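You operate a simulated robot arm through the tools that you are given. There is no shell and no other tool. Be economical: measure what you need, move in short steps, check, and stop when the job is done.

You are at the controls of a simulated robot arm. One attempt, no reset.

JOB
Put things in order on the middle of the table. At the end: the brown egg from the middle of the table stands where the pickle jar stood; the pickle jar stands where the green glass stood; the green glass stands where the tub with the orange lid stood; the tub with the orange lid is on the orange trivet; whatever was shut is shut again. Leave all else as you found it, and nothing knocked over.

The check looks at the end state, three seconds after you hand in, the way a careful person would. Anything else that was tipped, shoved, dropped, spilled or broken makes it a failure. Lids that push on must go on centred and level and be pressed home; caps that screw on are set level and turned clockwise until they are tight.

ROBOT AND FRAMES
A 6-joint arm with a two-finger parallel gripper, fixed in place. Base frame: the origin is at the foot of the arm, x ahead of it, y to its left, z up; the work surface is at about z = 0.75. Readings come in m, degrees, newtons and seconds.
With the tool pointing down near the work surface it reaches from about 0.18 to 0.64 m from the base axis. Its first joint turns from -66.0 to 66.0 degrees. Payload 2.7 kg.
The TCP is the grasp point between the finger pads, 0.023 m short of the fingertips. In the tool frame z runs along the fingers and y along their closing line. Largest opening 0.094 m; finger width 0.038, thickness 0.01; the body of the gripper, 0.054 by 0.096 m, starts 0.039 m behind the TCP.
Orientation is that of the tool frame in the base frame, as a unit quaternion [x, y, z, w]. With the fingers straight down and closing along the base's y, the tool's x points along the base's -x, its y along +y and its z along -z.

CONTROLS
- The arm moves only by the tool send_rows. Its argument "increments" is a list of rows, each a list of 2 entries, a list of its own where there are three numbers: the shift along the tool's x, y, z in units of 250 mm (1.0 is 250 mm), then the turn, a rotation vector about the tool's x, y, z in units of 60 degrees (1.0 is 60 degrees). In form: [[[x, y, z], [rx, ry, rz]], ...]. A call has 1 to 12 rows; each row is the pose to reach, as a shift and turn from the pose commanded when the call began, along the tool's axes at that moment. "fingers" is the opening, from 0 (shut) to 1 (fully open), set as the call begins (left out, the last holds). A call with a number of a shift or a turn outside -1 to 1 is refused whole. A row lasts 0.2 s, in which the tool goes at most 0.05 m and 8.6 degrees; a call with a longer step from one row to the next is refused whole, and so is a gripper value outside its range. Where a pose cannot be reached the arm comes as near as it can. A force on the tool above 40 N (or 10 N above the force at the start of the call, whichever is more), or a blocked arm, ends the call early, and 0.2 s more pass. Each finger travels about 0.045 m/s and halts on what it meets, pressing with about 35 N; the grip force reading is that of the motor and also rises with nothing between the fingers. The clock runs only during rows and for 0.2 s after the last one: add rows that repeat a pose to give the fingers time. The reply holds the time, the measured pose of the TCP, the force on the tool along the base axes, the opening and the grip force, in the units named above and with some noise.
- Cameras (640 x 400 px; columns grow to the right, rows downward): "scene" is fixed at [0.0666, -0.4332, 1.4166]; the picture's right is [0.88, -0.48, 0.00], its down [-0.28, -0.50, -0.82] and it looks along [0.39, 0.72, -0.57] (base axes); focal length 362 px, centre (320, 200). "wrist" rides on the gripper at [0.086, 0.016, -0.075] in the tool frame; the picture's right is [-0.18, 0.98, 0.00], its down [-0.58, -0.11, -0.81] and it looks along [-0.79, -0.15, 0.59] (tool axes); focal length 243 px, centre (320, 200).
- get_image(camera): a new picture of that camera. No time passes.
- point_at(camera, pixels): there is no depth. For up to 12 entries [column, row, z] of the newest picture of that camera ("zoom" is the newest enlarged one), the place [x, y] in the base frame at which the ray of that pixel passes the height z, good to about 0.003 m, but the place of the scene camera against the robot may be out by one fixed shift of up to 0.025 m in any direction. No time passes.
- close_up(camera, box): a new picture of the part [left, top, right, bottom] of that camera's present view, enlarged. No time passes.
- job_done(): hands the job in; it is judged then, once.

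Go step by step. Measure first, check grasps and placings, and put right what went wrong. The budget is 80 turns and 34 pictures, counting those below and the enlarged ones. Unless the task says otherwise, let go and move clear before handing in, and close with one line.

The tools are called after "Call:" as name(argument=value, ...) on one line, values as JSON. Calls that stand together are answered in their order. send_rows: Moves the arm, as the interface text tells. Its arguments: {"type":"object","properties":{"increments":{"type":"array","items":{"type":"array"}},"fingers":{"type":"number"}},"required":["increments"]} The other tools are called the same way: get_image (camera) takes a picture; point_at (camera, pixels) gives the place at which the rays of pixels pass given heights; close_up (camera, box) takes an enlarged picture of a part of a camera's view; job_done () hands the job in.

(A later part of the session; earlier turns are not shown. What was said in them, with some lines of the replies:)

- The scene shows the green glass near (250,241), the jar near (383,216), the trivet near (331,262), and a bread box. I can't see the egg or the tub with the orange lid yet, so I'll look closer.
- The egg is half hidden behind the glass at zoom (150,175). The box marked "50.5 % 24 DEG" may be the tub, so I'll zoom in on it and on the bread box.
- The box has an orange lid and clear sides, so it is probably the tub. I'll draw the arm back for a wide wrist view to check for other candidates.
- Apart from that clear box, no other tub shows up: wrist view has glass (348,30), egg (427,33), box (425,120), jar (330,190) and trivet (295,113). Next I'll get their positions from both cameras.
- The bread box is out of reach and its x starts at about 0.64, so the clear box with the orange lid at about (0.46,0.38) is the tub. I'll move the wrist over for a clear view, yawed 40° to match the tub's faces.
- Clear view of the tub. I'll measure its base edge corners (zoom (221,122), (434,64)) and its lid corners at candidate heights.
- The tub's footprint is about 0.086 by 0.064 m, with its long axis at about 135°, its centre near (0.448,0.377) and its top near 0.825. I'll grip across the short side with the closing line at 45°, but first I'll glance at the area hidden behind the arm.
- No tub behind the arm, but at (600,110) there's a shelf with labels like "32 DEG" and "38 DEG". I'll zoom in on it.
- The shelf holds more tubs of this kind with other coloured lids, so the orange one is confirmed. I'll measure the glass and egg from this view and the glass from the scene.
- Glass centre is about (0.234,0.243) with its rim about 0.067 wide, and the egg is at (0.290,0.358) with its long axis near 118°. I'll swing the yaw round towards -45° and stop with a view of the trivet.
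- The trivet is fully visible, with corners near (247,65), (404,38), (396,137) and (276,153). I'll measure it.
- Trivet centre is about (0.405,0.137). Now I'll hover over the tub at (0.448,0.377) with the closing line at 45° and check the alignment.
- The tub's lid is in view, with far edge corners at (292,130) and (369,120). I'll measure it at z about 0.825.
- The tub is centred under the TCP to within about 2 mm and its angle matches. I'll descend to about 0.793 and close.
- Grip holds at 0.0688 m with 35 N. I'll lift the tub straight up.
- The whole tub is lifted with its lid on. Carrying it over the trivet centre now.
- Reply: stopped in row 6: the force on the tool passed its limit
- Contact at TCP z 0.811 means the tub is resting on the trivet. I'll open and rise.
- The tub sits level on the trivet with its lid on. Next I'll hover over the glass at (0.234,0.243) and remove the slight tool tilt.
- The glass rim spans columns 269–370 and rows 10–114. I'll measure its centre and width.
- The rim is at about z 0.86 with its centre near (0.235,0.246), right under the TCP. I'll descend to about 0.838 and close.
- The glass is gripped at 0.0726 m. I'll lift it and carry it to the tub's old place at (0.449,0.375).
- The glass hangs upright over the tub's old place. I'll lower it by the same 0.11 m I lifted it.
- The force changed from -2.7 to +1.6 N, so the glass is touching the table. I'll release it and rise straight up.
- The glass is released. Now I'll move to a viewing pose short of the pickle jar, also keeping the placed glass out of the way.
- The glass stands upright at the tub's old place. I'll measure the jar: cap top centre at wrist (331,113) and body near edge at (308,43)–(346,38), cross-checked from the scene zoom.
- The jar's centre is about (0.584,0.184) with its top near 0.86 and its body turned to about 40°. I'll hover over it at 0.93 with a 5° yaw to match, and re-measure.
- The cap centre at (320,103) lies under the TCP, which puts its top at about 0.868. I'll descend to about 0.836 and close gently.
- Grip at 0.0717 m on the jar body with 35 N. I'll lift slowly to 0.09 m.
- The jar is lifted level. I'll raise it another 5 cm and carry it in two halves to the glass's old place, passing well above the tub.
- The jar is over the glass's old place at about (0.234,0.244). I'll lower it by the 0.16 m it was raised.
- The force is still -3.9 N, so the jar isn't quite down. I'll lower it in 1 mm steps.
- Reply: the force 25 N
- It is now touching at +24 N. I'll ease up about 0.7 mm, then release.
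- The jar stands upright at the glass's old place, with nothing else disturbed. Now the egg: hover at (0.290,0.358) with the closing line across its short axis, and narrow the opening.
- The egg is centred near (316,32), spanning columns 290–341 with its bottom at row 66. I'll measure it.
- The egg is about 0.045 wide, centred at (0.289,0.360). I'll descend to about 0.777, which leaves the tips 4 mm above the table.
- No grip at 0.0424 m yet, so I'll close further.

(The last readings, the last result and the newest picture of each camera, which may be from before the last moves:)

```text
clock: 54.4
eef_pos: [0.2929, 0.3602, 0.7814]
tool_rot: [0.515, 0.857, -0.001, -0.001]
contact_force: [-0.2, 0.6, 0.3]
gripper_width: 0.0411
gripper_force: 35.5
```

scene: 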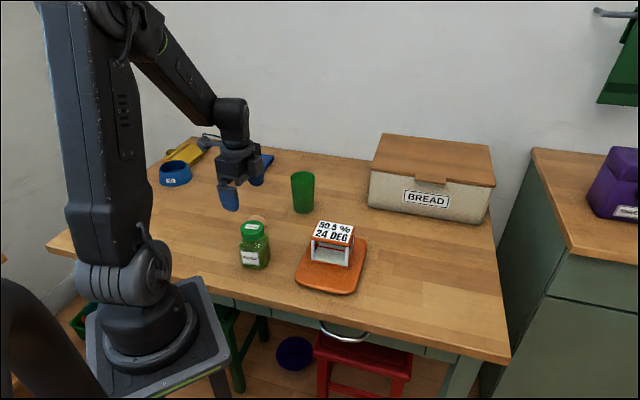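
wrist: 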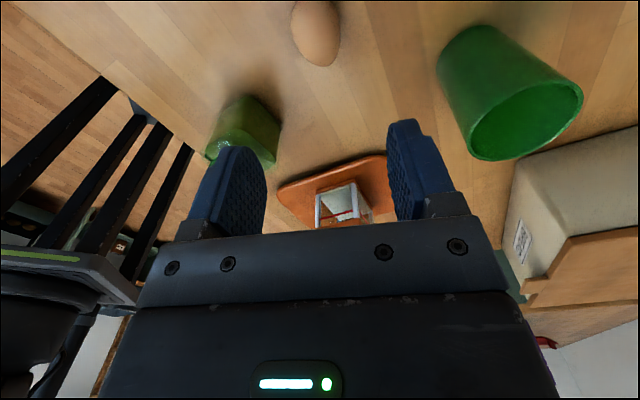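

The egg is gripped at 0.0411 m. I'll lift it 0.15 m, so the fingertips clear everything, and go halfway to the jar's old spot.

Call:
send_rows(increments=[[[0, 0, -0.05], [0, 0, 0]], [[0, 0, -0.18], [0, 0, 0]], [[0, 0, -0.34], [0, 0, 0]], [[0, 0, -0.5], [0, 0, 0]], [[0, 0, -0.6], [0, 0, 0]], [[-0.06, 0.03, -0.6], [0, 0, 0]], [[-0.19, 0.11, -0.6], [0, 0, 0]], [[-0.32, 0.19, -0.6], [0, 0, 0]], [[-0.45, 0.27, -0.6], [0, 0, 0]], [[-0.55, 0.325, -0.6], [0, 0, 0]], [[-0.587, 0.347, -0.6], [0, 0, 0]]])

Call:
send_rows(increments=[[[-0.1, 0.06, 0], [0, 0, 0]], [[-0.23, 0.135, 0], [0, 0, 0]], [[-0.36, 0.21, 0], [0, 0, 0]], [[-0.48, 0.28, 0], [0, 0, 0]], [[-0.55, 0.325, 0], [0, 0, 0]], [[-0.587, 0.347, 0], [0, 0, 0]], [[-0.587, 0.347, 0], [0, 0, 0]], [[-0.587, 0.347, 0], [0, 0, 0]]])

Call:
close_up(camera="scene", box=[220, 120, 460, 290])

```text
clock: 56.8
eef_pos: [0.4397, 0.2694, 0.9264]
tool_rot: [0.515, 0.857, 0.0, -0.001]
contact_force: [-0.4, -1.1, -0.7]
gripper_width: 0.0411
gripper_force: 35.2
```

```text
clock: 58.6
eef_pos: [0.5849, 0.182, 0.9268]
tool_rot: [0.514, 0.858, 0.0, -0.002]
contact_force: [-0.8, -0.5, -0.8]
gripper_width: 0.0412
gripper_force: 34.7
```

```text
2.35 times, centred on (340, 205) of scene
```

zoom: 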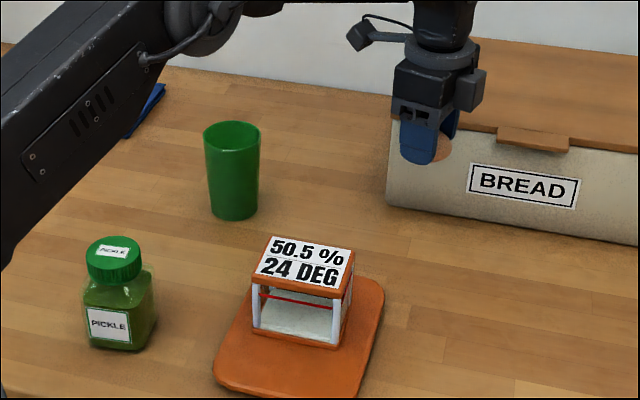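

The egg is held over the jar's old spot. I'll lower it by the same 0.15 m, slowly at the end.

Call:
send_rows(increments=[[[0, 0, 0.1], [0, 0, 0]], [[0, 0, 0.22], [0, 0, 0]], [[0, 0, 0.34], [0, 0, 0]], [[0, 0, 0.45], [0, 0, 0]], [[0, 0, 0.53], [0, 0, 0]], [[0, 0, 0.57], [0, 0, 0]], [[0, 0, 0.586], [0, 0, 0]], [[0, 0, 0.595], [0, 0, 0]], [[0, 0, 0.6], [0, 0, 0]], [[0, 0, 0.6], [0, 0, 0]]])

```text
clock: 60.8
eef_pos: [0.5848, 0.1833, 0.7817]
tool_rot: [0.515, 0.857, 0.002, 0.001]
contact_force: [-3.5, -3.1, 27.9]
gripper_width: 0.0411
gripper_force: 35.2
```

The egg touches the table at about 28 N. I'll ease up slightly, then open in two stages so it stays still.

Call:
send_rows(increments=[[[0, 0, -0.003], [0, 0, 0]], [[0, 0, -0.004], [0, 0, 0]]])

Call:
send_rows(increments=[[[0, 0, 0], [0, 0, 0]], [[0, 0, 0], [0, 0, 0]], [[0, 0, 0], [0, 0, 0]], [[0, 0, 0], [0, 0, 0]], [[0, 0, 0], [0, 0, 0]]], fingers=0.48)

Call:
send_rows(increments=[[[0, 0, 0], [0, 0, 0]], [[0, 0, 0], [0, 0, 0]], [[0, 0, 0], [0, 0, 0]], [[0, 0, 0], [0, 0, 0]]], fingers=0.75)

Call:
send_rows(increments=[[[0, 0, -0.06], [0, 0, 0]], [[0, 0, -0.18], [0, 0, 0]], [[0, 0, -0.34], [0, 0, 0]], [[0, 0, -0.5], [0, 0, 0]], [[0, 0, -0.66], [0, 0, 0]], [[0, 0, -0.76], [0, 0, 0]], [[0, 0, -0.76], [0, 0, 0]]])

Call:
get_image(camera="wrist")

```text
clock: 61.4
eef_pos: [0.5846, 0.1832, 0.7824]
tool_rot: [0.514, 0.858, 0.002, 0.001]
contact_force: [6.2, 1.9, 18.6]
gripper_width: 0.0409
gripper_force: 35.4
```

```text
clock: 62.6
eef_pos: [0.5827, 0.1823, 0.7789]
tool_rot: [0.515, 0.857, 0.001, -0.002]
contact_force: [-0.5, -0.3, -0.1]
gripper_width: 0.0451
gripper_force: 0.4
```

```text
clock: 63.6
eef_pos: [0.5824, 0.1832, 0.7785]
tool_rot: [0.514, 0.858, 0.0, -0.001]
contact_force: [0.3, 0.2, -0.4]
gripper_width: 0.0704
gripper_force: 0.1
```

```text
clock: 65.2
eef_pos: [0.5836, 0.1807, 0.9696]
tool_rot: [0.515, 0.857, -0.001, -0.001]
contact_force: [-0.5, 0.5, -0.5]
gripper_width: 0.0704
gripper_force: 0.1
```

```text
3 pictures are left
```

wrist: 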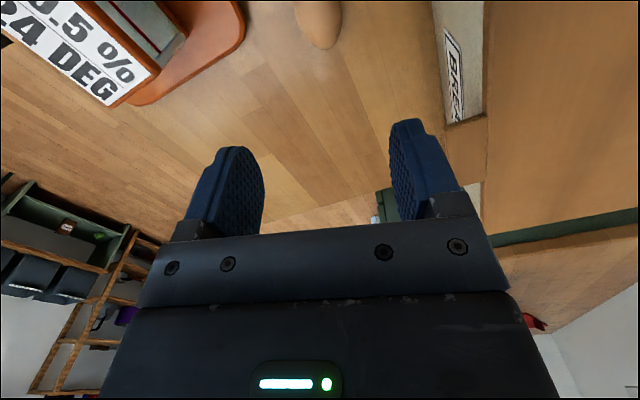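

The egg rests under the gripper near (318,20). I'll rise, pull back clear and take a final look.

Call:
send_rows(increments=[[[0, 0, -0.16], [0, 0, 0]], [[0, 0, -0.34], [0, 0, 0]], [[0.12, -0.12, -0.4], [0, 0, 0]], [[0.25, -0.25, -0.4], [0, 0, 0]], [[0.38, -0.38, -0.4], [0, 0, 0]], [[0.51, -0.51, -0.4], [0, 0, 0]], [[0.63, -0.63, -0.4], [0, 0, 0]], [[0.69, -0.69, -0.4], [0, 0, 0]], [[0.69, -0.69, -0.4], [0, 0, 0]]])

Call:
close_up(camera="scene", box=[220, 130, 460, 300])

```text
clock: 67.2
eef_pos: [0.3484, 0.2515, 1.0705]
tool_rot: [0.514, 0.858, 0.0, -0.001]
contact_force: [-1.0, -0.6, 1.2]
gripper_width: 0.0703
gripper_force: 0.1
```

```text
2.35 times, centred on (340, 215) of scene
```

zoom: 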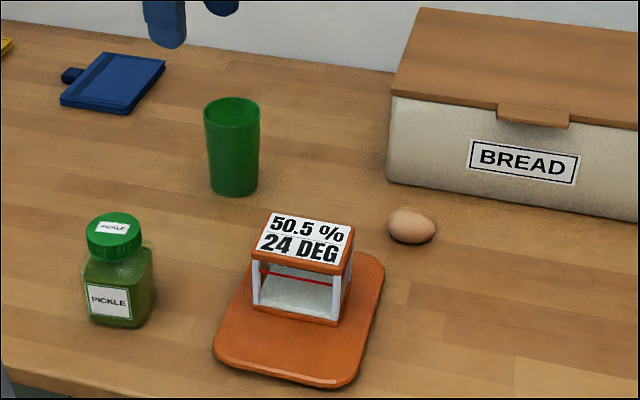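

Everything stands upright with the lids on. A last position check from this view: egg (412,226), glass base (234,187), jar base (118,315).

Call:
point_at(camera="zoom", pixels=[[412, 226, 0.771], [234, 185, 0.75], [118, 312, 0.75], [296, 305, 0.765]])

```text
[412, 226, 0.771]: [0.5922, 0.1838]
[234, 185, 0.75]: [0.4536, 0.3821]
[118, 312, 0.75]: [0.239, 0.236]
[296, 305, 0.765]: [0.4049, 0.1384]
```

With the camera shift taken off, all four objects are within about 1 cm of their targets and the arm is clear. I'm handing in.

Call:
job_done()

```text
The job is handed in.
```

I handed the job in with the tub on the trivet, the glass where the tub stood, the jar where the glass stood and the egg lying on its side where the jar stood. Both lids stayed on, nothing was knocked over, and I took the tub to be the clear box labelled "50.5 % 24 DEG".
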